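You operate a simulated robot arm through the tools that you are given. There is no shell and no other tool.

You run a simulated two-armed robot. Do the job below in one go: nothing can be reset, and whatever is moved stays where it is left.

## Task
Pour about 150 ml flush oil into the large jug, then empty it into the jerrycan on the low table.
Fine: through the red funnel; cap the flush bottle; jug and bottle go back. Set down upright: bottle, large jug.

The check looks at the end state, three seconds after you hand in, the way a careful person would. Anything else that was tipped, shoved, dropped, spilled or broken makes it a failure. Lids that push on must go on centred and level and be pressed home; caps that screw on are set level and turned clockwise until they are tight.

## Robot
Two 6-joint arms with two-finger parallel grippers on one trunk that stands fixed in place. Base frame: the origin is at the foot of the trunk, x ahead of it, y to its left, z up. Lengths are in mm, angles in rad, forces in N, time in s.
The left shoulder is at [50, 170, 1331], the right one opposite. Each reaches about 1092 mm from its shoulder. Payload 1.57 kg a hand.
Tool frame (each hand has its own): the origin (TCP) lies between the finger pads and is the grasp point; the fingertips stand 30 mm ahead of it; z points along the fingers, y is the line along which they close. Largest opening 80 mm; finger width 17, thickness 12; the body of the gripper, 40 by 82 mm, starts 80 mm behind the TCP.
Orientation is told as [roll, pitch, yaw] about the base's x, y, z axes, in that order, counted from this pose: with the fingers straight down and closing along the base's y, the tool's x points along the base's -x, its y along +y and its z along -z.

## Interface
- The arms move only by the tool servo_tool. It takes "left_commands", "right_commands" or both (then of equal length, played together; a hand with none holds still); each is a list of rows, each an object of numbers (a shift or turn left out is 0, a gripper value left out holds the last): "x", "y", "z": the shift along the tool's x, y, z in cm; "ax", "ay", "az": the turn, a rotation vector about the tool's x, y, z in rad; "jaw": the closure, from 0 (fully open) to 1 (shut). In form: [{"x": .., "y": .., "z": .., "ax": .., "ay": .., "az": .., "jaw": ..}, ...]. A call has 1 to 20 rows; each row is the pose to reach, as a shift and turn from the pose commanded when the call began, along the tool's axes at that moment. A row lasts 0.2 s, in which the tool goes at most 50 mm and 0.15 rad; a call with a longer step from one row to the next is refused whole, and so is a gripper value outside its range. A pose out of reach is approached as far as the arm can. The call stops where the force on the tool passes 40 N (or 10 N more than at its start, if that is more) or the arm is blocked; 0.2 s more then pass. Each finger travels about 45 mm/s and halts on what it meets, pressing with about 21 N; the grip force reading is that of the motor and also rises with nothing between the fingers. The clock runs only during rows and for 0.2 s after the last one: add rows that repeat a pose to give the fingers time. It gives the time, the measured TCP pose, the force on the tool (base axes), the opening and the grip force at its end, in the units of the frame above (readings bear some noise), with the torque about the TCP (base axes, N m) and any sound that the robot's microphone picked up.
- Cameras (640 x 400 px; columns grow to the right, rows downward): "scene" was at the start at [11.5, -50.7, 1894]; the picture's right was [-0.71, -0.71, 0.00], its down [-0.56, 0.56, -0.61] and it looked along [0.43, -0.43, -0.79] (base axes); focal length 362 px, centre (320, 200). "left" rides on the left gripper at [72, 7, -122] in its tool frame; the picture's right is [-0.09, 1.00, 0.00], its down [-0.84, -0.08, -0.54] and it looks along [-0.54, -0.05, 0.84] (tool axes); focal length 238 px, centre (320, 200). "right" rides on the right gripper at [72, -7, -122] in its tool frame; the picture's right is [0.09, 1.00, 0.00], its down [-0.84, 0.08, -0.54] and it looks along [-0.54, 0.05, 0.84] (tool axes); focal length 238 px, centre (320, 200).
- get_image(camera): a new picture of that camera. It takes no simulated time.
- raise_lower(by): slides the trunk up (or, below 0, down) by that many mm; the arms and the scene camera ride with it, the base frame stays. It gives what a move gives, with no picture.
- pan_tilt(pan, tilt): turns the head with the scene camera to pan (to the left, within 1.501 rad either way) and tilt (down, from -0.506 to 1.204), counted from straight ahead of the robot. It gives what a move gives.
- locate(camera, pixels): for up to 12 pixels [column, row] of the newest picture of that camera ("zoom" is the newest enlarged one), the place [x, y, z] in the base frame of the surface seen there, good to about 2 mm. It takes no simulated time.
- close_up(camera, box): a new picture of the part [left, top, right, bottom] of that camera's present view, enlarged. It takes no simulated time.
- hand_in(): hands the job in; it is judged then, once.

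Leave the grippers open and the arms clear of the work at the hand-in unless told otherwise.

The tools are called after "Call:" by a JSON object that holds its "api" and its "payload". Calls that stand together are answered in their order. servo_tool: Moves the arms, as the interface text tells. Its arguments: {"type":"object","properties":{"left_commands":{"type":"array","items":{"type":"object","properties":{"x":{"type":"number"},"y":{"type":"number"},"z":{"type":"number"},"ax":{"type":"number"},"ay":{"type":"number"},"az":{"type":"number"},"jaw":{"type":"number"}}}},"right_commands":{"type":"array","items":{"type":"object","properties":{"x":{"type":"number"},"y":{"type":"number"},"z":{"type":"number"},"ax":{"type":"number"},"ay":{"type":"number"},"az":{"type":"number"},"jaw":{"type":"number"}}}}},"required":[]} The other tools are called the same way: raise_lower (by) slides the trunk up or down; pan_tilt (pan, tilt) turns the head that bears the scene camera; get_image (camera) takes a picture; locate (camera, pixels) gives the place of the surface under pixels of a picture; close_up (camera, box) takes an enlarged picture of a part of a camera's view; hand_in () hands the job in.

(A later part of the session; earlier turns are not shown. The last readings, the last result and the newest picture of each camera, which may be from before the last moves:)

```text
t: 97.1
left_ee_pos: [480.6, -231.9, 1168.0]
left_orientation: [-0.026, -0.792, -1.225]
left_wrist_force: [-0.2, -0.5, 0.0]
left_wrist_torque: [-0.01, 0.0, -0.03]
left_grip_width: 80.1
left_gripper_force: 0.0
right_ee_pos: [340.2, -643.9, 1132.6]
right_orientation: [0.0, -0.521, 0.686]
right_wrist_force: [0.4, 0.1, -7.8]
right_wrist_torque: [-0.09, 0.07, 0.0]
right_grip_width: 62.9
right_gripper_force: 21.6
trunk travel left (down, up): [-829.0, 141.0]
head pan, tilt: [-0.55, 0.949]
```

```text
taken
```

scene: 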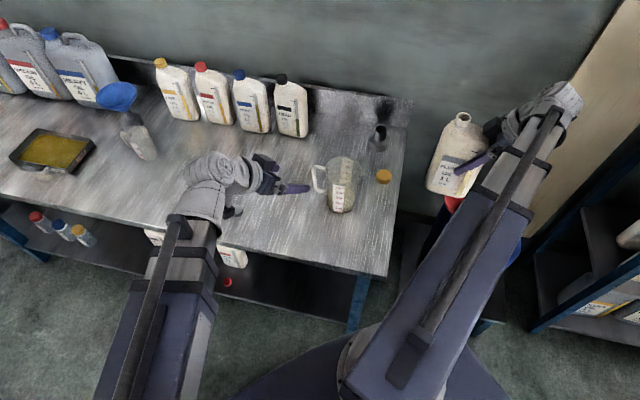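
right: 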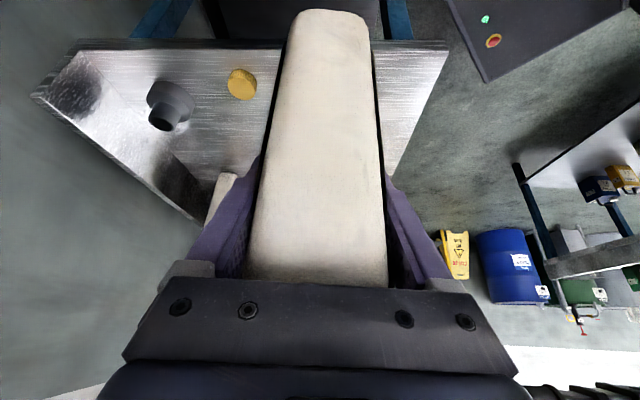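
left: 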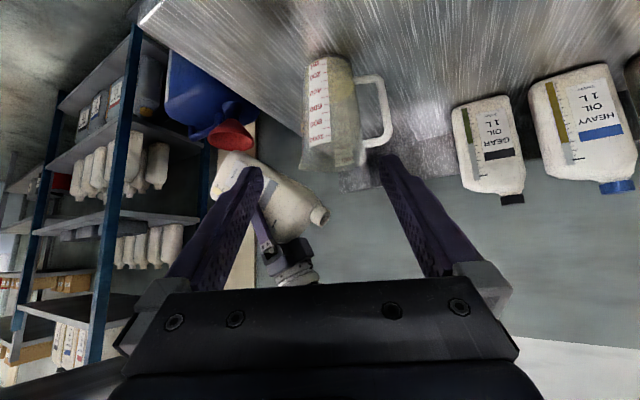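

Upright at (340,-644,1133), base ≈1007. Carry the bottle back over to its original spot (771,-306), still high.

Call:
{"api": "servo_tool", "payload": {"right_commands": [{"x": -1.038, "y": -0.026, "z": 0.601}, {"x": -2.942, "y": -0.074, "z": 1.704}, {"x": -5.538, "y": -0.139, "z": 3.208}, {"x": -8.307, "y": -0.209, "z": 4.812}, {"x": -11.076, "y": -0.278, "z": 6.415}, {"x": -13.845, "y": -0.348, "z": 8.019}, {"x": -16.614, "y": -0.417, "z": 9.623}, {"x": -19.383, "y": -0.487, "z": 11.227}, {"x": -22.152, "y": -0.556, "z": 12.831}, {"x": -24.921, "y": -0.626, "z": 14.435}, {"x": -27.69, "y": -0.696, "z": 16.038}, {"x": -30.459, "y": -0.765, "z": 17.642}, {"x": -33.228, "y": -0.835, "z": 19.246}, {"x": -35.996, "y": -0.904, "z": 20.85}, {"x": -38.765, "y": -0.974, "z": 22.454}, {"x": -41.534, "y": -1.043, "z": 24.058}, {"x": -44.13, "y": -1.108, "z": 25.561}, {"x": -46.034, "y": -1.156, "z": 26.664}, {"x": -47.375, "y": -1.19, "z": 27.441}, {"x": -47.375, "y": -1.19, "z": 27.441}]}}

Call:
{"api": "get_image", "payload": {"camera": "left"}}

Call:
{"api": "get_image", "payload": {"camera": "right"}}

```text
t: 101.3
left_ee_pos: [481.9, -231.8, 1168.7]
left_orientation: [-0.026, -0.79, -1.227]
left_wrist_force: [-0.4, 0.8, -0.3]
left_wrist_torque: [-0.01, -0.02, 0.0]
left_grip_width: 79.9
left_gripper_force: 0.0
right_ee_pos: [772.1, -304.6, 1132.8]
right_orientation: [0.0, -0.525, 0.686]
right_wrist_force: [0.5, 0.3, -7.7]
right_wrist_torque: [-0.09, 0.08, 0.03]
right_grip_width: 62.6
right_gripper_force: 21.1
trunk travel left (down, up): [-829.0, 141.0]
head pan, tilt: [-0.55, 0.949]
```

```text
taken
```

left: 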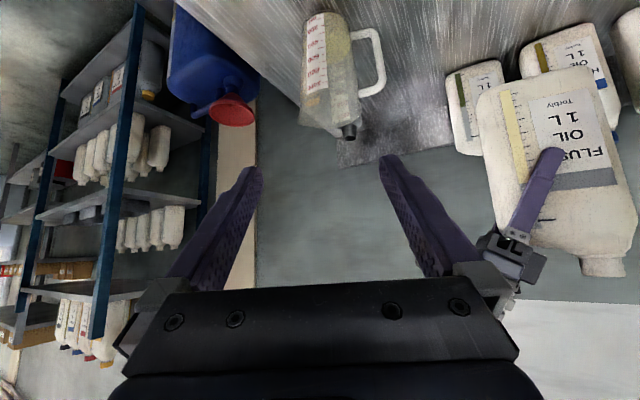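

```text
taken
```

right: 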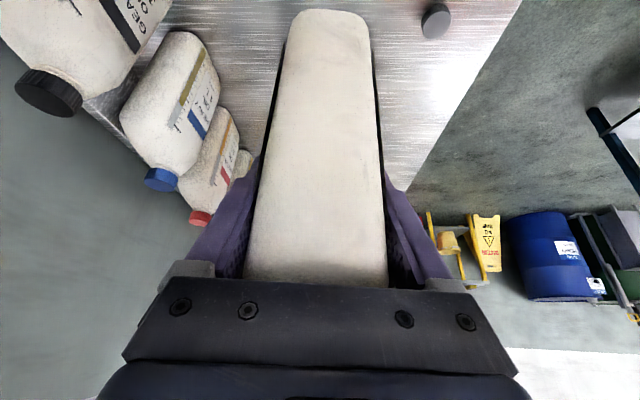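

Above its spot. Lower 200 mm, then check before the last millimetres.

Call:
{"api": "raise_lower", "payload": {"by": -200}}

Call:
{"api": "get_image", "payload": {"camera": "left"}}

```text
t: 103.5
left_ee_pos: [481.6, -231.4, 968.1]
left_orientation: [-0.028, -0.791, -1.227]
left_wrist_force: [-0.3, 0.5, 0.0]
left_wrist_torque: [0.0, -0.04, -0.02]
left_grip_width: 80.1
left_gripper_force: 0.0
right_ee_pos: [771.9, -305.6, 933.1]
right_orientation: [0.0, -0.525, 0.686]
right_wrist_force: [0.5, -0.5, -6.9]
right_wrist_torque: [-0.09, 0.06, -0.03]
right_grip_width: 62.7
right_gripper_force: 21.5
trunk travel left (down, up): [-629.0, 341.0]
head pan, tilt: [-0.55, 0.949]
```

```text
taken
```

left: 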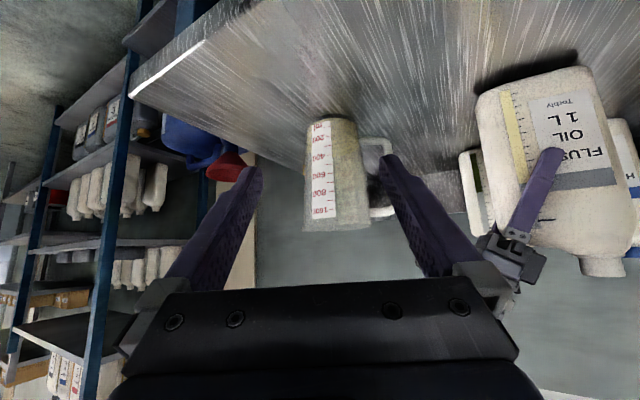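

Trunk is 10 mm above the grasp height. Lower 9 mm, read force, then the last 1 mm.

Call:
{"api": "raise_lower", "payload": {"by": -9}}

Call:
{"api": "raise_lower", "payload": {"by": -1}}

```text
t: 104.0
left_ee_pos: [480.7, -230.8, 961.3]
left_orientation: [-0.027, -0.791, -1.227]
left_wrist_force: [-0.8, 0.7, -0.4]
left_wrist_torque: [-0.04, 0.0, 0.05]
left_grip_width: 80.1
left_gripper_force: 0.1
right_ee_pos: [772.9, -305.3, 925.5]
right_orientation: [-0.001, -0.527, 0.683]
right_wrist_force: [2.7, 0.5, 5.9]
right_wrist_torque: [0.45, -0.4, -0.1]
right_grip_width: 62.4
right_gripper_force: 20.8
trunk travel left (down, up): [-620.0, 350.0]
head pan, tilt: [-0.55, 0.949]
```

```text
t: 104.6
left_ee_pos: [481.9, -230.6, 960.2]
left_orientation: [-0.026, -0.792, -1.226]
left_wrist_force: [0.5, 0.1, -0.2]
left_wrist_torque: [-0.01, -0.02, -0.01]
left_grip_width: 80.1
left_gripper_force: 0.0
right_ee_pos: [772.6, -305.7, 924.6]
right_orientation: [-0.002, -0.529, 0.687]
right_wrist_force: [8.9, -2.0, 21.7]
right_wrist_torque: [0.15, -0.6, -0.05]
right_grip_width: 62.7
right_gripper_force: 20.9
trunk travel left (down, up): [-619.0, 351.0]
head pan, tilt: [-0.55, 0.949]
```

Firm contact (22 N up). Relieve 1 mm, then open the gripper.

Call:
{"api": "raise_lower", "payload": {"by": 1.2}}

Call:
{"api": "servo_tool", "payload": {"right_commands": [{"jaw": 0.8}, {"jaw": 0.5}, {"jaw": 0.2}, {"jaw": 0}, {"jaw": 0}, {"jaw": 0}]}}

Call:
{"api": "get_image", "payload": {"camera": "right"}}

Call:
{"api": "get_image", "payload": {"camera": "left"}}

```text
t: 105.1
left_ee_pos: [480.2, -231.3, 961.2]
left_orientation: [-0.027, -0.791, -1.226]
left_wrist_force: [0.1, 0.3, 0.3]
left_wrist_torque: [0.01, 0.0, 0.06]
left_grip_width: 80.2
left_gripper_force: 0.1
right_ee_pos: [771.7, -305.0, 923.8]
right_orientation: [-0.002, -0.525, 0.687]
right_wrist_force: [6.0, -0.5, 10.8]
right_wrist_torque: [0.07, -0.41, -0.02]
right_grip_width: 62.6
right_gripper_force: 21.0
trunk travel left (down, up): [-620.0, 350.0]
head pan, tilt: [-0.55, 0.949]
```

```text
t: 106.5
left_ee_pos: [481.4, -231.8, 959.0]
left_orientation: [-0.026, -0.79, -1.228]
left_wrist_force: [0.3, 0.1, -0.2]
left_wrist_torque: [0.02, 0.01, -0.02]
left_grip_width: 80.0
left_gripper_force: 0.0
right_ee_pos: [771.7, -304.8, 924.5]
right_orientation: [0.0, -0.524, 0.686]
right_wrist_force: [0.2, 0.1, -0.6]
right_wrist_torque: [0.0, -0.03, 0.01]
right_grip_width: 80.3
right_gripper_force: 0.0
trunk travel left (down, up): [-620.0, 350.0]
head pan, tilt: [-0.55, 0.949]
```

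```text
taken
```

right: 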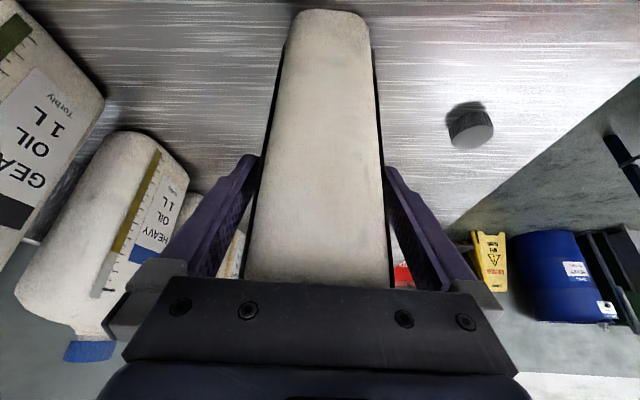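

```text
taken
```

left: 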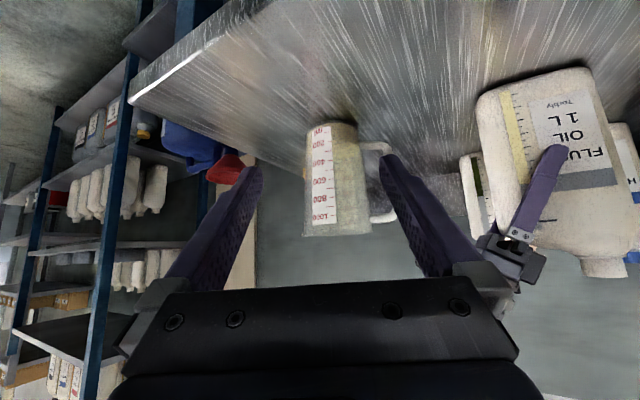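

Bottle stands free and upright. Raise the trunk 250 mm so the right fingers leave it vertically.

Call:
{"api": "raise_lower", "payload": {"by": 250}}

Call:
{"api": "get_image", "payload": {"camera": "right"}}

Call:
{"api": "get_image", "payload": {"camera": "scene"}}

```text
t: 109.0
left_ee_pos: [482.2, -231.5, 1210.3]
left_orientation: [-0.026, -0.79, -1.227]
left_wrist_force: [0.5, 0.2, -0.1]
left_wrist_torque: [-0.04, 0.0, 0.04]
left_grip_width: 80.1
left_gripper_force: 0.1
right_ee_pos: [771.5, -303.7, 1174.8]
right_orientation: [0.0, -0.525, 0.686]
right_wrist_force: [0.8, -0.4, -0.6]
right_wrist_torque: [-0.01, 0.02, 0.02]
right_grip_width: 80.3
right_gripper_force: 0.0
trunk travel left (down, up): [-870.0, 100.0]
head pan, tilt: [-0.55, 0.949]
```

```text
taken
```

right: 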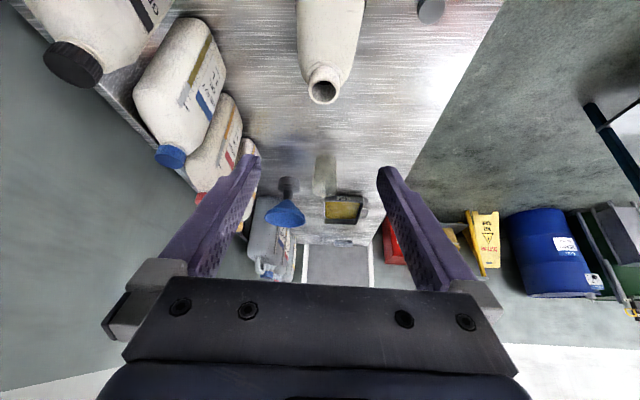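

```text
taken
```

scene: 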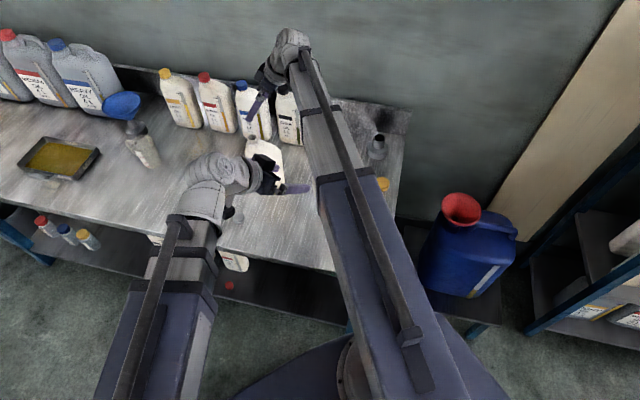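

Bottle standing, neck visible at (323,85). Measure the neck position now, and the cap.

Call:
{"api": "close_up", "payload": {"camera": "right", "box": [285, 50, 365, 110]}}

Call:
{"api": "locate", "payload": {"camera": "zoom", "pixels": [[185, 240], [435, 240], [310, 380], [230, 320], [400, 320], [310, 190]]}}

Call:
{"api": "servo_tool", "payload": {"left_commands": [{"x": 2.36, "y": 1.935, "z": -2.383}, {"x": 4.72, "y": 3.87, "z": -4.766}, {"x": 7.08, "y": 5.805, "z": -7.149}, {"x": 9.44, "y": 7.74, "z": -9.532}, {"x": 11.8, "y": 9.675, "z": -11.915}, {"x": 14.16, "y": 11.61, "z": -14.298}, {"x": 16.52, "y": 13.545, "z": -16.681}, {"x": 18.88, "y": 15.48, "z": -19.064}, {"x": 21.24, "y": 17.415, "z": -21.447}, {"x": 23.6, "y": 19.35, "z": -23.83}, {"x": 23.6, "y": 19.35, "z": -23.83}]}}

Call:
{"api": "get_image", "payload": {"camera": "scene"}}

```text
6.67 times, centred on (325, 80) of right
```

zoom: 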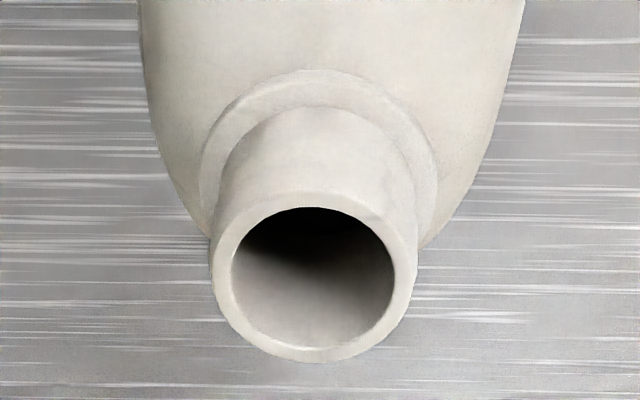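

```text
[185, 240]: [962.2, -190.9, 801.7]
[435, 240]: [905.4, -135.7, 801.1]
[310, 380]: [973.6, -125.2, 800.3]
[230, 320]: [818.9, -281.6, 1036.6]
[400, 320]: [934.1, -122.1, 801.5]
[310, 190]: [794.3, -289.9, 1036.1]
```

```text
t: 111.5
left_ee_pos: [556.1, 146.9, 1209.0]
left_orientation: [-0.026, -0.788, -1.227]
left_wrist_force: [-0.1, -0.1, 0.1]
left_wrist_torque: [-0.02, 0.0, 0.01]
left_grip_width: 80.1
left_gripper_force: 0.1
left hand out of reach, approached as far as the arm can: row 6, 8, 9, 10, 11
right_ee_pos: [772.2, -305.4, 1175.2]
right_orientation: [0.0, -0.527, 0.687]
right_wrist_force: [0.3, 0.6, -0.5]
right_wrist_torque: [0.03, 0.01, -0.01]
right_grip_width: 80.1
right_gripper_force: 0.1
trunk travel left (down, up): [-870.0, 100.0]
head pan, tilt: [-0.55, 0.949]
```

```text
taken
```

scene: 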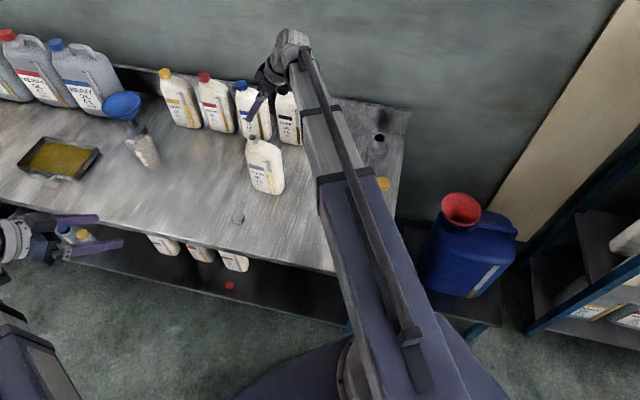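

Left arm is parked clear. Measure the neck rim ring and the grey cap precisely.

Call:
{"api": "close_up", "payload": {"camera": "right", "box": [285, 50, 365, 110]}}

Call:
{"api": "locate", "payload": {"camera": "zoom", "pixels": [[223, 265], [408, 265], [315, 200], [306, 353], [250, 330], [365, 340], [255, 217], [375, 217]]}}

Call:
{"api": "close_up", "payload": {"camera": "scene", "box": [218, 203, 258, 231]}}

Call:
{"api": "locate", "payload": {"camera": "zoom", "pixels": [[320, 200], [300, 190], [350, 190], [320, 170], [320, 215], [320, 250]]}}

```text
6.67 times, centred on (325, 80) of right
```

zoom: 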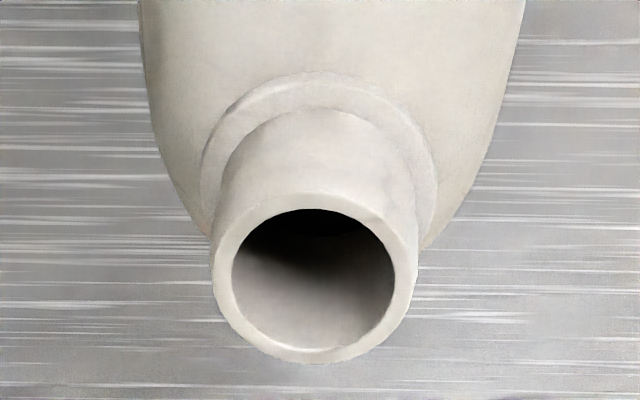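

```text
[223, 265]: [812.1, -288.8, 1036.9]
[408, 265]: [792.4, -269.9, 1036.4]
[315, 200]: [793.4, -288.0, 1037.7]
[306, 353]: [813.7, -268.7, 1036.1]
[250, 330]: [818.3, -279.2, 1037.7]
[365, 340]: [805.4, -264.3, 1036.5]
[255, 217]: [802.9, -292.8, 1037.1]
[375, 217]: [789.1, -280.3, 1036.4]
```

```text
14.29 times, centred on (238, 217) of scene
```

zoom: 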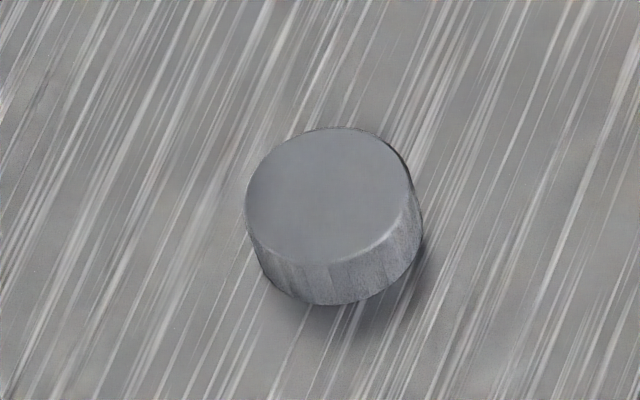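

```text
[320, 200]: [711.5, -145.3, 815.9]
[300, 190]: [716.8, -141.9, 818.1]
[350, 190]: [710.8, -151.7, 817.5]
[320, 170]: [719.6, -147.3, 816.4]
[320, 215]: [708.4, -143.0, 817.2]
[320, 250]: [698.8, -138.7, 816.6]
```

Neck axis ≈ (803.4,-279.0), rim level. Cap centre ≈ (712,-147). Move the right hand above the cap, fingers straight down (high, z≈1146).

Call:
{"api": "servo_tool", "payload": {"right_commands": [{"x": -0.528, "y": 2.678, "z": 0.875, "ay": 0.0877}, {"x": -1.057, "y": 5.357, "z": 1.75, "ay": 0.1753}, {"x": -1.585, "y": 8.035, "z": 2.625, "ay": 0.263}, {"x": -2.113, "y": 10.713, "z": 3.5, "ay": 0.3507}, {"x": -2.642, "y": 13.392, "z": 4.375, "ay": 0.4383}, {"x": -3.17, "y": 16.07, "z": 5.25, "ay": 0.526}, {"x": -3.17, "y": 16.07, "z": 5.25, "ay": 0.526}, {"x": -3.17, "y": 16.07, "z": 5.25, "ay": 0.526}]}}

Call:
{"api": "get_image", "payload": {"camera": "right"}}

Call:
{"api": "get_image", "payload": {"camera": "scene"}}

```text
t: 113.2
left_ee_pos: [556.7, 146.7, 1209.5]
left_orientation: [-0.026, -0.788, -1.226]
left_wrist_force: [-0.2, 0.1, 1.0]
left_wrist_torque: [0.0, -0.02, 0.01]
left_grip_width: 80.0
left_gripper_force: 0.2
right_ee_pos: [712.8, -147.1, 1145.7]
right_orientation: [-0.001, 0.001, 0.686]
right_wrist_force: [-0.2, 0.2, 0.4]
right_wrist_torque: [0.01, 0.0, 0.01]
right_grip_width: 79.8
right_gripper_force: 0.1
right hand out of reach, approached as far as the arm can: row 1, 2, 3, 4, 5
trunk travel left (down, up): [-870.0, 100.0]
head pan, tilt: [-0.55, 0.949]
```

```text
taken
```

right: 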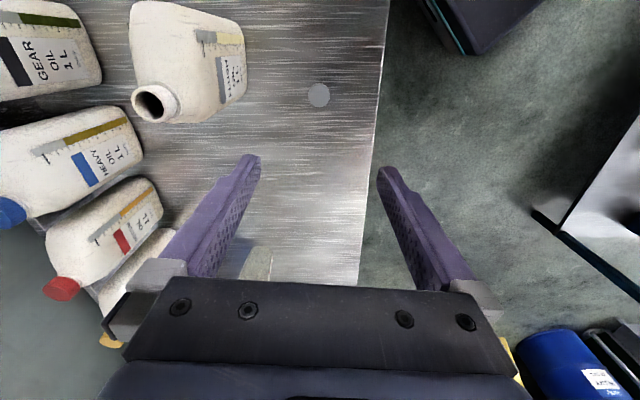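

```text
taken
```

scene: 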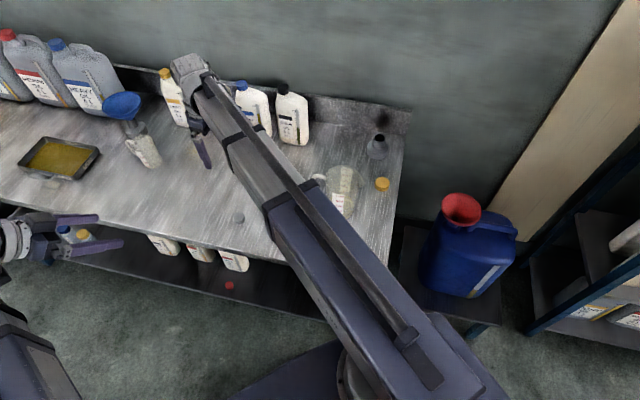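

Aligned above the cap at (318,95) in the right view. Refine with a zoom and locate.

Call:
{"api": "close_up", "payload": {"camera": "right", "box": [294, 80, 342, 110]}}

Call:
{"api": "locate", "payload": {"camera": "zoom", "pixels": [[320, 70], [320, 325], [190, 200], [460, 200], [320, 200], [230, 110], [410, 110], [230, 280], [410, 280]]}}

```text
13.33 times, centred on (318, 95) of right
```

zoom: 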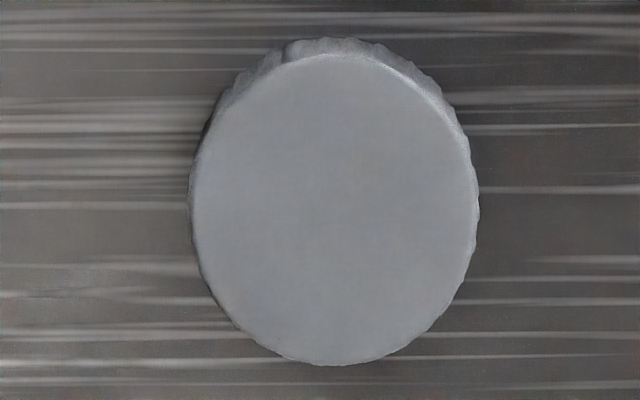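

```text
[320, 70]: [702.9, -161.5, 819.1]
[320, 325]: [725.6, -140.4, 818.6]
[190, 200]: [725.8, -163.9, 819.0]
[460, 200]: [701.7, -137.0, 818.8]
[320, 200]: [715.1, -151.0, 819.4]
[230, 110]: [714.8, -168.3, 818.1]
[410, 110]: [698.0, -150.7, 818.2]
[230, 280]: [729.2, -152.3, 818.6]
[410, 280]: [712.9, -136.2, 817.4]
```

Cap centre ≈ (714.0,-148.8), diameter ≈38 mm, top z≈818.8. Shift -2 mm in tool y and lower 280 mm.

Call:
{"api": "servo_tool", "payload": {"right_commands": [{"y": -0.2, "jaw": 0}, {"y": -0.2, "jaw": 0}]}}

Call:
{"api": "raise_lower", "payload": {"by": -280}}

Call:
{"api": "get_image", "payload": {"camera": "right"}}

Call:
{"api": "get_image", "payload": {"camera": "scene"}}

```text
t: 113.8
left_ee_pos: [556.5, 146.6, 1209.1]
left_orientation: [-0.025, -0.788, -1.228]
left_wrist_force: [0.6, -0.4, 0.3]
left_wrist_torque: [-0.03, -0.04, -0.01]
left_grip_width: 79.8
left_gripper_force: 0.1
right_ee_pos: [712.4, -148.8, 1145.3]
right_orientation: [0.002, 0.001, 0.686]
right_wrist_force: [-0.1, 0.0, -0.6]
right_wrist_torque: [-0.01, 0.0, 0.02]
right_grip_width: 80.5
right_gripper_force: 0.1
trunk travel left (down, up): [-870.0, 100.0]
head pan, tilt: [-0.55, 0.949]
```

```text
t: 116.7
left_ee_pos: [556.2, 145.8, 930.5]
left_orientation: [-0.026, -0.789, -1.227]
left_wrist_force: [-0.1, -0.2, 0.1]
left_wrist_torque: [-0.03, 0.0, 0.06]
left_grip_width: 80.1
left_gripper_force: 0.0
right_ee_pos: [712.2, -148.7, 864.4]
right_orientation: [0.0, 0.002, 0.686]
right_wrist_force: [-0.3, 0.0, 0.2]
right_wrist_torque: [-0.05, -0.01, -0.03]
right_grip_width: 80.1
right_gripper_force: 0.1
trunk travel left (down, up): [-590.0, 380.0]
head pan, tilt: [-0.55, 0.949]
```

```text
taken
```

right: 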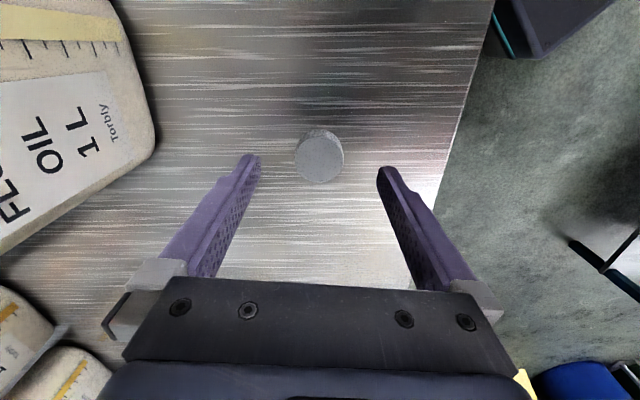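

```text
taken
```

scene: 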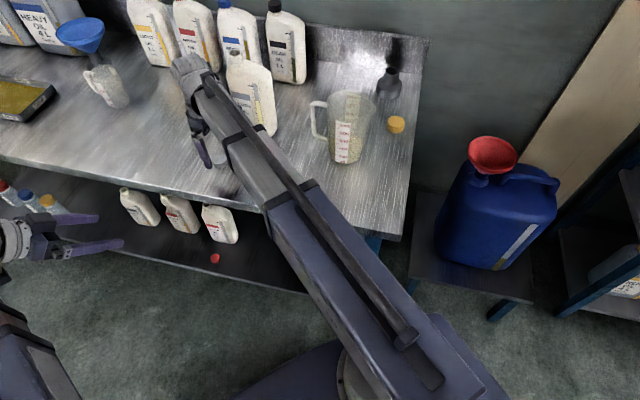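

Cap centred between fingertips. Lower the last 31 mm (tips ~3 mm above the bench).

Call:
{"api": "raise_lower", "payload": {"by": -31}}

Call:
{"api": "get_image", "payload": {"camera": "right"}}

```text
t: 117.4
left_ee_pos: [557.2, 147.1, 899.6]
left_orientation: [-0.026, -0.791, -1.227]
left_wrist_force: [-0.4, 0.7, -0.2]
left_wrist_torque: [0.07, -0.02, 0.0]
left_grip_width: 80.1
left_gripper_force: 0.1
right_ee_pos: [712.7, -149.0, 834.5]
right_orientation: [0.001, 0.001, 0.686]
right_wrist_force: [0.4, -0.7, -0.7]
right_wrist_torque: [0.01, 0.0, 0.02]
right_grip_width: 80.0
right_gripper_force: 0.0
trunk travel left (down, up): [-559.0, 411.0]
head pan, tilt: [-0.55, 0.949]
```

```text
taken
```

right: 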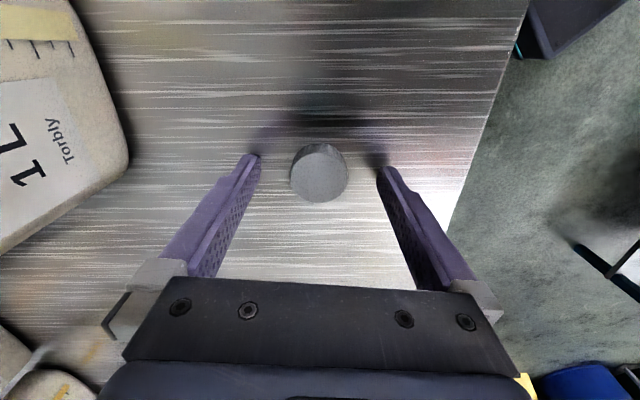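

Cap (centre row 173) sits right between the fingertips. Close on it.

Call:
{"api": "servo_tool", "payload": {"right_commands": [{"jaw": 0.3}, {"jaw": 0.5}, {"jaw": 0.8}, {"jaw": 1}, {"jaw": 1}, {"jaw": 1}]}}

Call:
{"api": "get_image", "payload": {"camera": "right"}}

```text
t: 118.8
left_ee_pos: [555.7, 146.8, 898.7]
left_orientation: [-0.025, -0.789, -1.227]
left_wrist_force: [0.8, -0.8, -0.5]
left_wrist_torque: [0.02, -0.01, -0.01]
left_grip_width: 80.3
left_gripper_force: 0.1
right_ee_pos: [712.1, -149.6, 833.8]
right_orientation: [-0.001, 0.002, 0.685]
right_wrist_force: [1.4, -0.4, -0.7]
right_wrist_torque: [0.0, -0.01, -0.04]
right_grip_width: 36.2
right_gripper_force: 20.9
trunk travel left (down, up): [-559.0, 411.0]
head pan, tilt: [-0.55, 0.949]
```

```text
taken
```

right: 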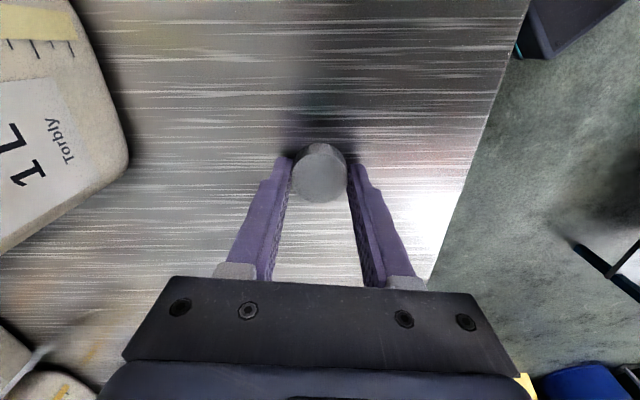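

Cap held (36 mm). Lift it 266 mm.

Call:
{"api": "raise_lower", "payload": {"by": 266}}

Call:
{"api": "get_image", "payload": {"camera": "right"}}

Call:
{"api": "close_up", "payload": {"camera": "right", "box": [280, 130, 360, 210]}}

Call:
{"api": "locate", "payload": {"camera": "zoom", "pixels": [[320, 110], [320, 330], [210, 220], [425, 220], [320, 220], [240, 150], [400, 150], [240, 290], [400, 290]]}}

```text
t: 121.6
left_ee_pos: [556.9, 146.1, 1163.9]
left_orientation: [-0.027, -0.789, -1.227]
left_wrist_force: [0.7, 0.2, -1.1]
left_wrist_torque: [0.02, -0.02, -0.02]
left_grip_width: 79.9
left_gripper_force: 0.1
right_ee_pos: [713.3, -148.7, 1100.7]
right_orientation: [-0.001, 0.001, 0.685]
right_wrist_force: [-0.7, 0.2, -1.0]
right_wrist_torque: [0.01, 0.0, -0.03]
right_grip_width: 36.4
right_gripper_force: 20.3
trunk travel left (down, up): [-825.0, 145.0]
head pan, tilt: [-0.55, 0.949]
```

```text
taken
```

right: 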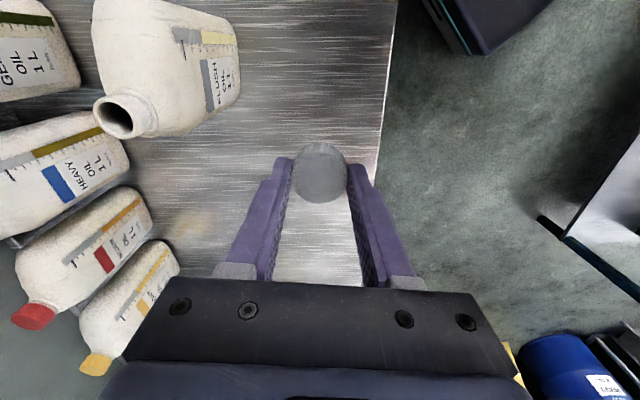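

```text
5.00 times, centred on (320, 170) of right
```

zoom: 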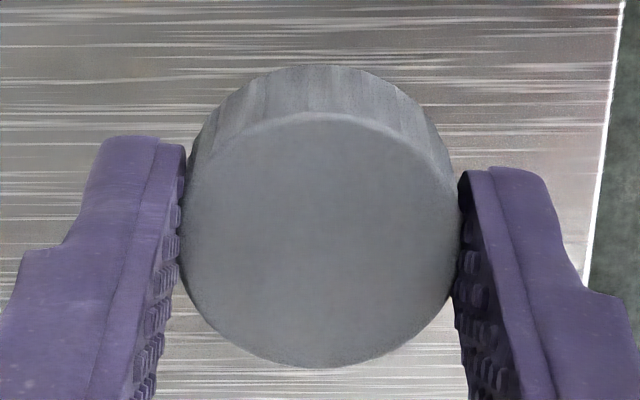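

```text
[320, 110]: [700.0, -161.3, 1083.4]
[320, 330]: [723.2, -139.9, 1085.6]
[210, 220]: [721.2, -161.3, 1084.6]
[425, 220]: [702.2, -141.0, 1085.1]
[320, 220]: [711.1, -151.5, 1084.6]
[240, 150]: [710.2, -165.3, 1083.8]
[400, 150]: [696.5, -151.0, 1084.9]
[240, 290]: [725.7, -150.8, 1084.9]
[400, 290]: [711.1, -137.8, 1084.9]
```

Cap level in grip, its centre coincides with the TCP, cap bottom ≈34 mm below TCP. Move over the neck (803.3,-278.6), still ~30 mm above it.

Call:
{"api": "servo_tool", "payload": {"right_commands": [{"x": 0.25, "y": -3.15, "jaw": 1}, {"x": 0.5, "y": -6.3}, {"x": 0.75, "y": -9.45}, {"x": 1.0, "y": -12.6}, {"x": 1.25, "y": -15.75}, {"x": 1.25, "y": -15.75}, {"x": 1.25, "y": -15.75}]}}

Call:
{"api": "get_image", "payload": {"camera": "right"}}

Call:
{"api": "get_image", "payload": {"camera": "scene"}}

```text
t: 123.2
left_ee_pos: [556.7, 146.1, 1166.4]
left_orientation: [-0.026, -0.79, -1.228]
left_wrist_force: [-0.1, 0.1, 0.2]
left_wrist_torque: [0.01, -0.04, 0.0]
left_grip_width: 80.0
left_gripper_force: 0.0
right_ee_pos: [801.5, -275.8, 1099.7]
right_orientation: [-0.001, 0.003, 0.686]
right_wrist_force: [-0.7, 0.2, 0.3]
right_wrist_torque: [-0.03, 0.02, -0.01]
right_grip_width: 35.8
right_gripper_force: 20.8
trunk travel left (down, up): [-825.0, 145.0]
head pan, tilt: [-0.55, 0.949]
```

```text
taken
```

right: 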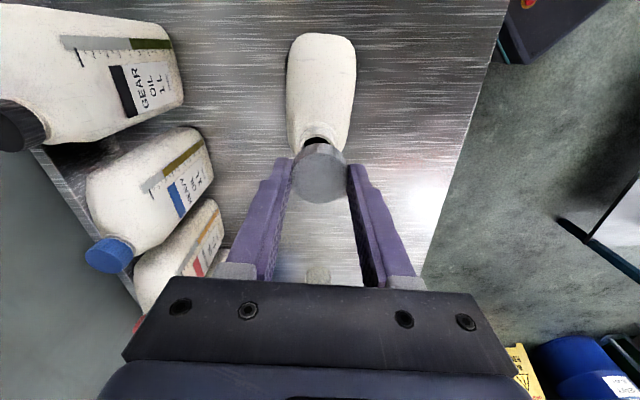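

```text
taken
```

scene: 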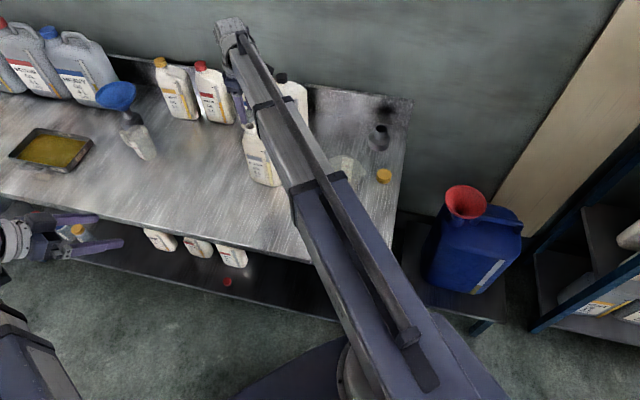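

Slight residual error; hold and re-read the pose a few times.

Call:
{"api": "servo_tool", "payload": {"right_commands": [{"z": 0}, {"z": 0}]}}

Call:
{"api": "servo_tool", "payload": {"right_commands": [{"z": 0}, {"z": 0}]}}

Call:
{"api": "close_up", "payload": {"camera": "right", "box": [280, 110, 360, 210]}}

Call:
{"api": "close_up", "payload": {"camera": "scene", "box": [220, 60, 290, 140]}}

```text
t: 123.8
left_ee_pos: [556.1, 146.0, 1164.3]
left_orientation: [-0.025, -0.789, -1.227]
left_wrist_force: [0.5, 0.0, -0.9]
left_wrist_torque: [0.01, 0.01, 0.0]
left_grip_width: 80.1
left_gripper_force: 0.0
right_ee_pos: [802.5, -276.7, 1100.4]
right_orientation: [0.0, 0.001, 0.687]
right_wrist_force: [-0.9, 0.6, 0.2]
right_wrist_torque: [0.04, 0.06, -0.01]
right_grip_width: 36.1
right_gripper_force: 21.2
trunk travel left (down, up): [-825.0, 145.0]
head pan, tilt: [-0.55, 0.949]
```

```text
t: 124.4
left_ee_pos: [556.8, 146.7, 1165.7]
left_orientation: [-0.027, -0.789, -1.227]
left_wrist_force: [0.2, 0.1, 0.4]
left_wrist_torque: [-0.02, 0.0, 0.0]
left_grip_width: 80.0
left_gripper_force: 0.1
right_ee_pos: [802.4, -274.9, 1099.8]
right_orientation: [0.0, 0.002, 0.687]
right_wrist_force: [0.7, 0.5, 0.1]
right_wrist_torque: [0.02, 0.03, -0.03]
right_grip_width: 36.1
right_gripper_force: 21.1
trunk travel left (down, up): [-825.0, 145.0]
head pan, tilt: [-0.55, 0.949]
```

```text
4.00 times, centred on (320, 160) of right
```

zoom: 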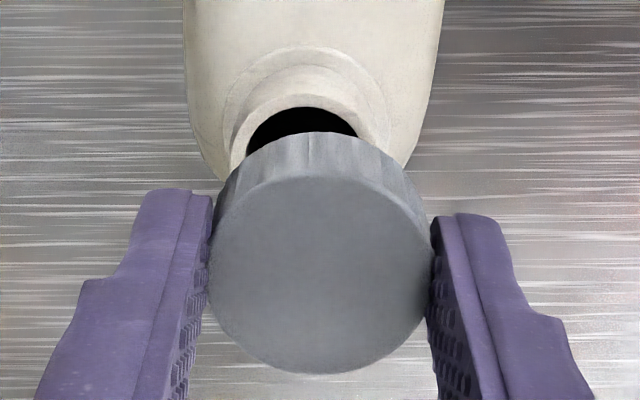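

```text
5.00 times, centred on (255, 100) of scene
```

zoom: 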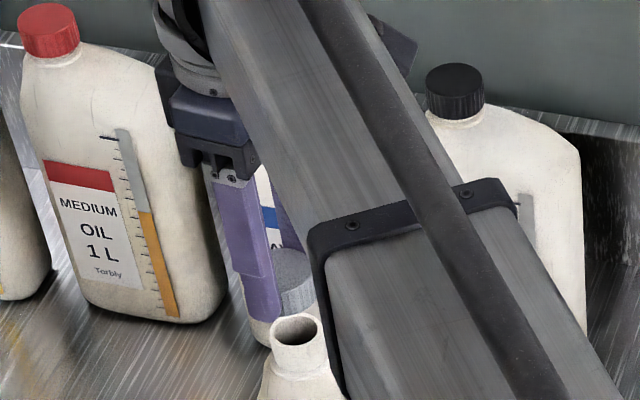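

The neck appears about 4 mm toward the left finger relative to the cap. Locate the visible rim to quantify.

Call:
{"api": "close_up", "payload": {"camera": "right", "box": [290, 120, 340, 160]}}

```text
10.00 times, centred on (315, 140) of right
```

zoom: 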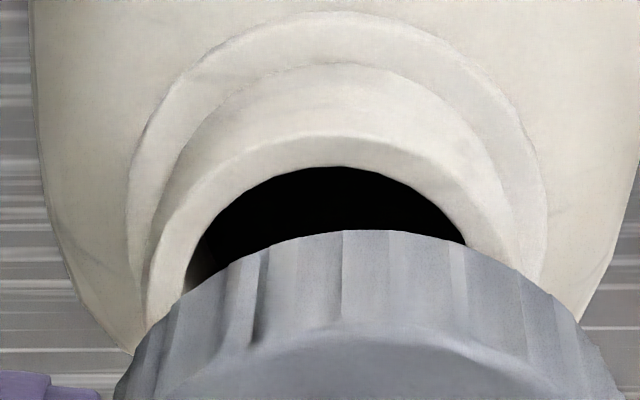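

Call:
{"api": "locate", "payload": {"camera": "zoom", "pixels": [[168, 275], [338, 151], [496, 250], [222, 200], [440, 190], [280, 165], [390, 163], [350, 350], [250, 370], [450, 370]]}}

```text
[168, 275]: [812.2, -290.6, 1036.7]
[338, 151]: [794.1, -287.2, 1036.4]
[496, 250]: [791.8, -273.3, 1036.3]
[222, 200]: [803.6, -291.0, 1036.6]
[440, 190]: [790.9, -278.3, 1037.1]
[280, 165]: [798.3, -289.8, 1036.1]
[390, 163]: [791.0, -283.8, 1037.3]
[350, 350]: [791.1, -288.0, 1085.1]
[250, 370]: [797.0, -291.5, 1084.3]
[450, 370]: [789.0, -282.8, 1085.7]
```

Neck is ≈3.5 mm toward -y (tool) and ≈0.8 mm toward +x. Correct that.

Call:
{"api": "servo_tool", "payload": {"right_commands": [{"x": 0.08, "y": -0.35}, {"x": 0.08, "y": -0.35}, {"x": 0.08, "y": -0.35}]}}

Call:
{"api": "raise_lower", "payload": {"by": -22}}

Call:
{"api": "close_up", "payload": {"camera": "right", "box": [280, 110, 360, 210]}}

Call:
{"api": "get_image", "payload": {"camera": "scene"}}

```text
t: 125.2
left_ee_pos: [557.1, 146.5, 1164.5]
left_orientation: [-0.025, -0.789, -1.227]
left_wrist_force: [0.1, 0.4, 0.5]
left_wrist_torque: [-0.01, -0.04, 0.02]
left_grip_width: 80.2
left_gripper_force: 0.0
right_ee_pos: [803.4, -280.8, 1100.3]
right_orientation: [0.001, 0.0, 0.685]
right_wrist_force: [-0.4, 0.5, -0.5]
right_wrist_torque: [0.02, 0.01, 0.0]
right_grip_width: 35.9
right_gripper_force: 21.2
trunk travel left (down, up): [-825.0, 145.0]
head pan, tilt: [-0.55, 0.949]
```

```text
t: 125.8
left_ee_pos: [555.8, 145.6, 1142.5]
left_orientation: [-0.027, -0.79, -1.228]
left_wrist_force: [-0.6, -0.3, -0.5]
left_wrist_torque: [-0.01, -0.01, 0.01]
left_grip_width: 79.9
left_gripper_force: 0.1
right_ee_pos: [803.5, -280.3, 1078.4]
right_orientation: [0.0, 0.0, 0.685]
right_wrist_force: [-0.5, 0.4, 0.4]
right_wrist_torque: [0.0, -0.02, 0.02]
right_grip_width: 35.9
right_gripper_force: 21.5
trunk travel left (down, up): [-803.0, 167.0]
head pan, tilt: [-0.55, 0.949]
```

```text
4.00 times, centred on (320, 160) of right
```

zoom: 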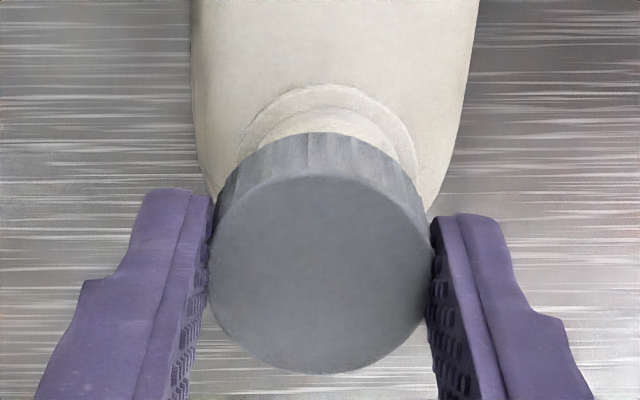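

```text
taken
```

scene: 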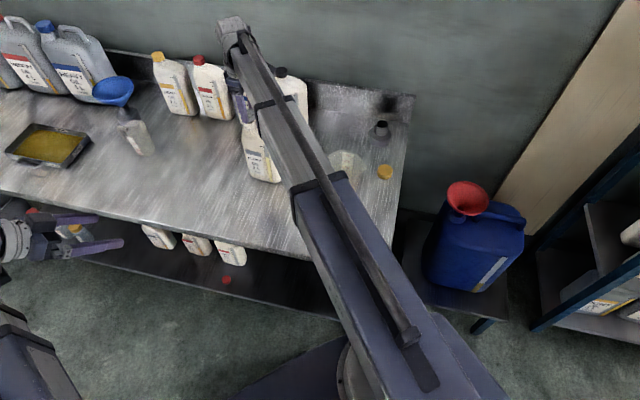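

Now about 1 mm over-corrected (flange centre col ≈321.9 vs 320.6 expected). Nudge +1 mm in y, then lower in small steps until contact.

Call:
{"api": "servo_tool", "payload": {"right_commands": [{"y": 0.1}, {"y": 0.1}, {"y": 0.1}]}}

Call:
{"api": "close_up", "payload": {"camera": "right", "box": [290, 110, 350, 160]}}

Call:
{"api": "raise_lower", "payload": {"by": -6}}

Call:
{"api": "close_up", "payload": {"camera": "right", "box": [290, 110, 350, 160]}}

```text
t: 126.6
left_ee_pos: [556.5, 146.9, 1143.3]
left_orientation: [-0.026, -0.79, -1.227]
left_wrist_force: [-0.3, -0.1, 0.5]
left_wrist_torque: [0.01, -0.02, 0.02]
left_grip_width: 80.2
left_gripper_force: 0.1
right_ee_pos: [802.7, -279.6, 1079.7]
right_orientation: [0.001, 0.002, 0.685]
right_wrist_force: [-0.5, -0.3, 0.5]
right_wrist_torque: [0.02, 0.0, -0.01]
right_grip_width: 35.9
right_gripper_force: 20.5
trunk travel left (down, up): [-803.0, 167.0]
head pan, tilt: [-0.55, 0.949]
```

```text
8.00 times, centred on (320, 135) of right
```

zoom: 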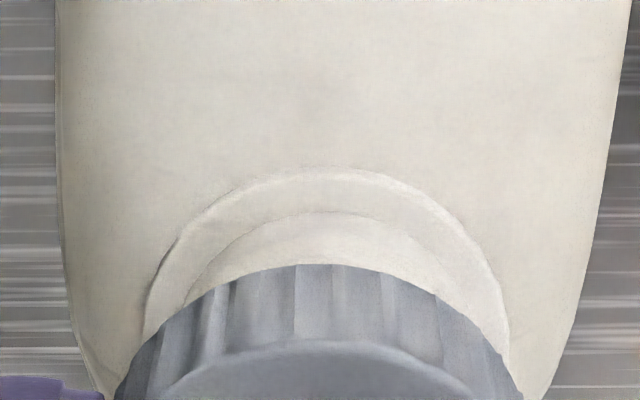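

```text
t: 127.2
left_ee_pos: [556.3, 145.9, 1136.0]
left_orientation: [-0.027, -0.788, -1.227]
left_wrist_force: [0.7, 0.0, -0.2]
left_wrist_torque: [-0.02, 0.01, -0.04]
left_grip_width: 80.2
left_gripper_force: 0.0
right_ee_pos: [802.5, -279.1, 1072.3]
right_orientation: [0.0, 0.002, 0.686]
right_wrist_force: [0.4, 1.4, 0.2]
right_wrist_torque: [-0.04, -0.01, 0.03]
right_grip_width: 36.0
right_gripper_force: 21.0
trunk travel left (down, up): [-797.0, 173.0]
head pan, tilt: [-0.55, 0.949]
```

```text
8.00 times, centred on (320, 135) of right
```

zoom: 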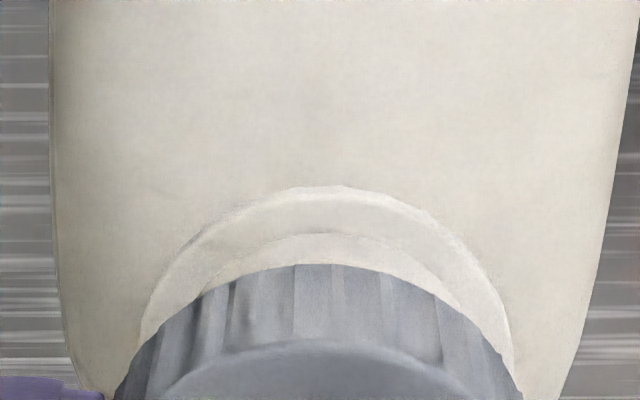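

Alignment good now (flange centre col 320.75). Cap bottom ≈1038, neck top ≈1035–1037. Lower in 2–3 mm steps, watching the force.

Call:
{"api": "raise_lower", "payload": {"by": -3}}

Call:
{"api": "raise_lower", "payload": {"by": -2}}

Call:
{"api": "raise_lower", "payload": {"by": -2}}

```text
t: 127.7
left_ee_pos: [557.1, 146.4, 1134.3]
left_orientation: [-0.027, -0.789, -1.228]
left_wrist_force: [-0.4, -0.5, 0.1]
left_wrist_torque: [0.02, -0.02, -0.02]
left_grip_width: 79.9
left_gripper_force: 0.0
right_ee_pos: [802.7, -280.2, 1069.5]
right_orientation: [-0.002, 0.003, 0.687]
right_wrist_force: [0.7, 1.2, 0.0]
right_wrist_torque: [0.02, 0.02, 0.01]
right_grip_width: 35.8
right_gripper_force: 20.7
trunk travel left (down, up): [-794.0, 176.0]
head pan, tilt: [-0.55, 0.949]
```

```text
t: 128.2
left_ee_pos: [556.6, 146.1, 1132.5]
left_orientation: [-0.025, -0.79, -1.227]
left_wrist_force: [-0.1, 0.2, 0.2]
left_wrist_torque: [-0.05, -0.01, -0.01]
left_grip_width: 79.9
left_gripper_force: 0.1
right_ee_pos: [802.9, -279.9, 1067.6]
right_orientation: [0.0, 0.002, 0.684]
right_wrist_force: [0.7, 0.7, -0.9]
right_wrist_torque: [0.01, 0.03, -0.02]
right_grip_width: 35.7
right_gripper_force: 21.3
trunk travel left (down, up): [-792.0, 178.0]
head pan, tilt: [-0.55, 0.949]
```

```text
t: 128.8
left_ee_pos: [556.1, 147.5, 1130.7]
left_orientation: [-0.026, -0.789, -1.227]
left_wrist_force: [0.5, 0.7, -0.5]
left_wrist_torque: [0.03, 0.0, 0.02]
left_grip_width: 79.9
left_gripper_force: 0.0
right_ee_pos: [802.3, -278.9, 1064.2]
right_orientation: [0.0, 0.002, 0.685]
right_wrist_force: [0.2, 1.0, -1.3]
right_wrist_torque: [0.02, 0.0, 0.01]
right_grip_width: 35.9
right_gripper_force: 20.7
trunk travel left (down, up): [-790.0, 180.0]
head pan, tilt: [-0.55, 0.949]
```

Cap bottom is now below the neck top with no contact force: it slips over. Continue down in 2 mm steps.

Call:
{"api": "raise_lower", "payload": {"by": -2}}

Call:
{"api": "raise_lower", "payload": {"by": -2}}

Call:
{"api": "close_up", "payload": {"camera": "right", "box": [280, 110, 360, 210]}}

```text
t: 129.3
left_ee_pos: [555.8, 146.9, 1128.3]
left_orientation: [-0.025, -0.79, -1.227]
left_wrist_force: [0.1, -0.7, -0.1]
left_wrist_torque: [0.0, -0.01, -0.03]
left_grip_width: 79.5
left_gripper_force: 0.1
right_ee_pos: [802.8, -280.9, 1063.9]
right_orientation: [-0.001, 0.002, 0.685]
right_wrist_force: [-0.2, 1.0, -0.9]
right_wrist_torque: [0.04, -0.05, -0.01]
right_grip_width: 35.7
right_gripper_force: 20.8
trunk travel left (down, up): [-788.0, 182.0]
head pan, tilt: [-0.55, 0.949]
```

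```text
t: 129.8
left_ee_pos: [556.0, 145.4, 1125.5]
left_orientation: [-0.027, -0.788, -1.226]
left_wrist_force: [0.1, -0.6, -0.1]
left_wrist_torque: [-0.01, 0.03, -0.02]
left_grip_width: 80.0
left_gripper_force: 0.0
right_ee_pos: [803.6, -278.7, 1060.3]
right_orientation: [0.0, 0.001, 0.686]
right_wrist_force: [0.1, 0.2, -0.4]
right_wrist_torque: [0.01, -0.02, 0.01]
right_grip_width: 35.9
right_gripper_force: 21.2
trunk travel left (down, up): [-786.0, 184.0]
head pan, tilt: [-0.55, 0.949]
```

```text
4.00 times, centred on (320, 160) of right
```

zoom: 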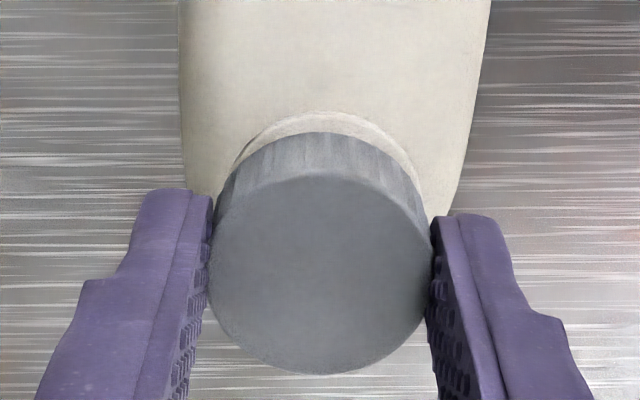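

No contact yet; continue (cap top ≈1044.5, rim ≈1036).

Call:
{"api": "raise_lower", "payload": {"by": -2}}

Call:
{"api": "raise_lower", "payload": {"by": -1.5}}

Call:
{"api": "close_up", "payload": {"camera": "scene", "box": [230, 90, 290, 150]}}

```text
t: 130.3
left_ee_pos: [556.2, 146.9, 1123.6]
left_orientation: [-0.026, -0.788, -1.227]
left_wrist_force: [-0.5, -0.8, 0.4]
left_wrist_torque: [0.04, 0.01, 0.02]
left_grip_width: 79.9
left_gripper_force: 0.0
right_ee_pos: [803.2, -278.9, 1058.6]
right_orientation: [0.0, 0.002, 0.686]
right_wrist_force: [0.7, 1.1, -1.0]
right_wrist_torque: [0.09, -0.02, -0.03]
right_grip_width: 35.6
right_gripper_force: 20.8
trunk travel left (down, up): [-784.0, 186.0]
head pan, tilt: [-0.55, 0.949]
```

```text
t: 130.8
left_ee_pos: [555.6, 146.4, 1123.6]
left_orientation: [-0.027, -0.788, -1.227]
left_wrist_force: [0.3, -0.2, 0.3]
left_wrist_torque: [-0.03, 0.0, -0.02]
left_grip_width: 80.2
left_gripper_force: 0.1
right_ee_pos: [803.5, -279.6, 1057.5]
right_orientation: [0.002, 0.001, 0.688]
right_wrist_force: [2.6, 3.4, 5.4]
right_wrist_torque: [0.12, -0.1, -0.05]
right_grip_width: 36.0
right_gripper_force: 21.1
trunk travel left (down, up): [-783.0, 187.0]
head pan, tilt: [-0.55, 0.949]
```

```text
6.67 times, centred on (260, 120) of scene
```

zoom: 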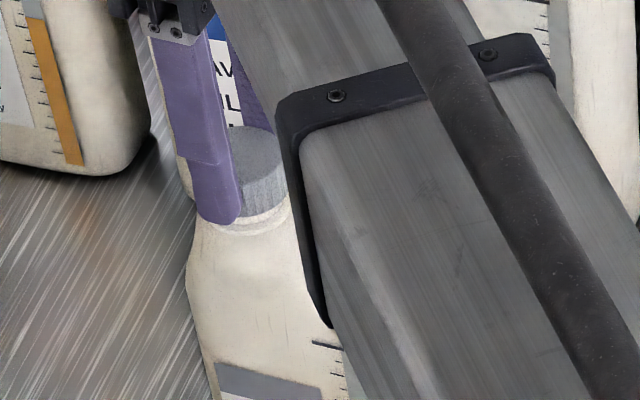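

Contact at TCP z≈1057.5 (5 N up): the cap sits on the thread start. Turn clockwise (az +) 1.5 rad slowly, watching force and torque.

Call:
{"api": "servo_tool", "payload": {"right_commands": [{"az": 0.1}, {"az": 0.2}, {"az": 0.3}, {"az": 0.4}, {"az": 0.5}, {"az": 0.6}, {"az": 0.7}, {"az": 0.8}, {"az": 0.9}, {"az": 1.0}, {"az": 1.1}, {"az": 1.2}, {"az": 1.3}, {"az": 1.4}, {"az": 1.5}]}}

Call:
{"api": "get_image", "payload": {"camera": "right"}}

Call:
{"api": "get_image", "payload": {"camera": "scene"}}

```text
t: 134.0
left_ee_pos: [555.4, 146.6, 1123.5]
left_orientation: [-0.027, -0.789, -1.227]
left_wrist_force: [-0.4, -0.9, -0.6]
left_wrist_torque: [-0.01, -0.04, -0.01]
left_grip_width: 80.0
left_gripper_force: 0.1
right_ee_pos: [802.8, -279.5, 1057.2]
right_orientation: [-0.001, -0.002, -0.816]
right_wrist_force: [0.8, -1.4, 0.3]
right_wrist_torque: [-0.09, -0.08, 0.0]
right_grip_width: 35.8
right_gripper_force: 21.3
trunk travel left (down, up): [-783.0, 187.0]
head pan, tilt: [-0.55, 0.949]
```

```text
taken
```

right: 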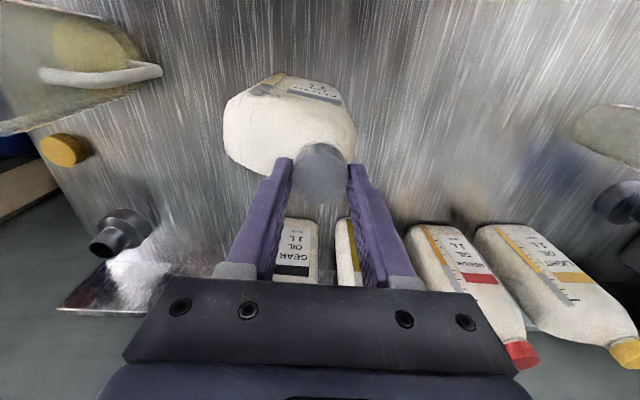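

```text
taken
```

scene: 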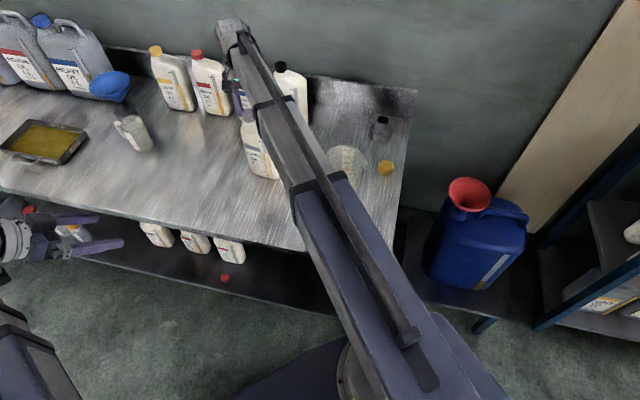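

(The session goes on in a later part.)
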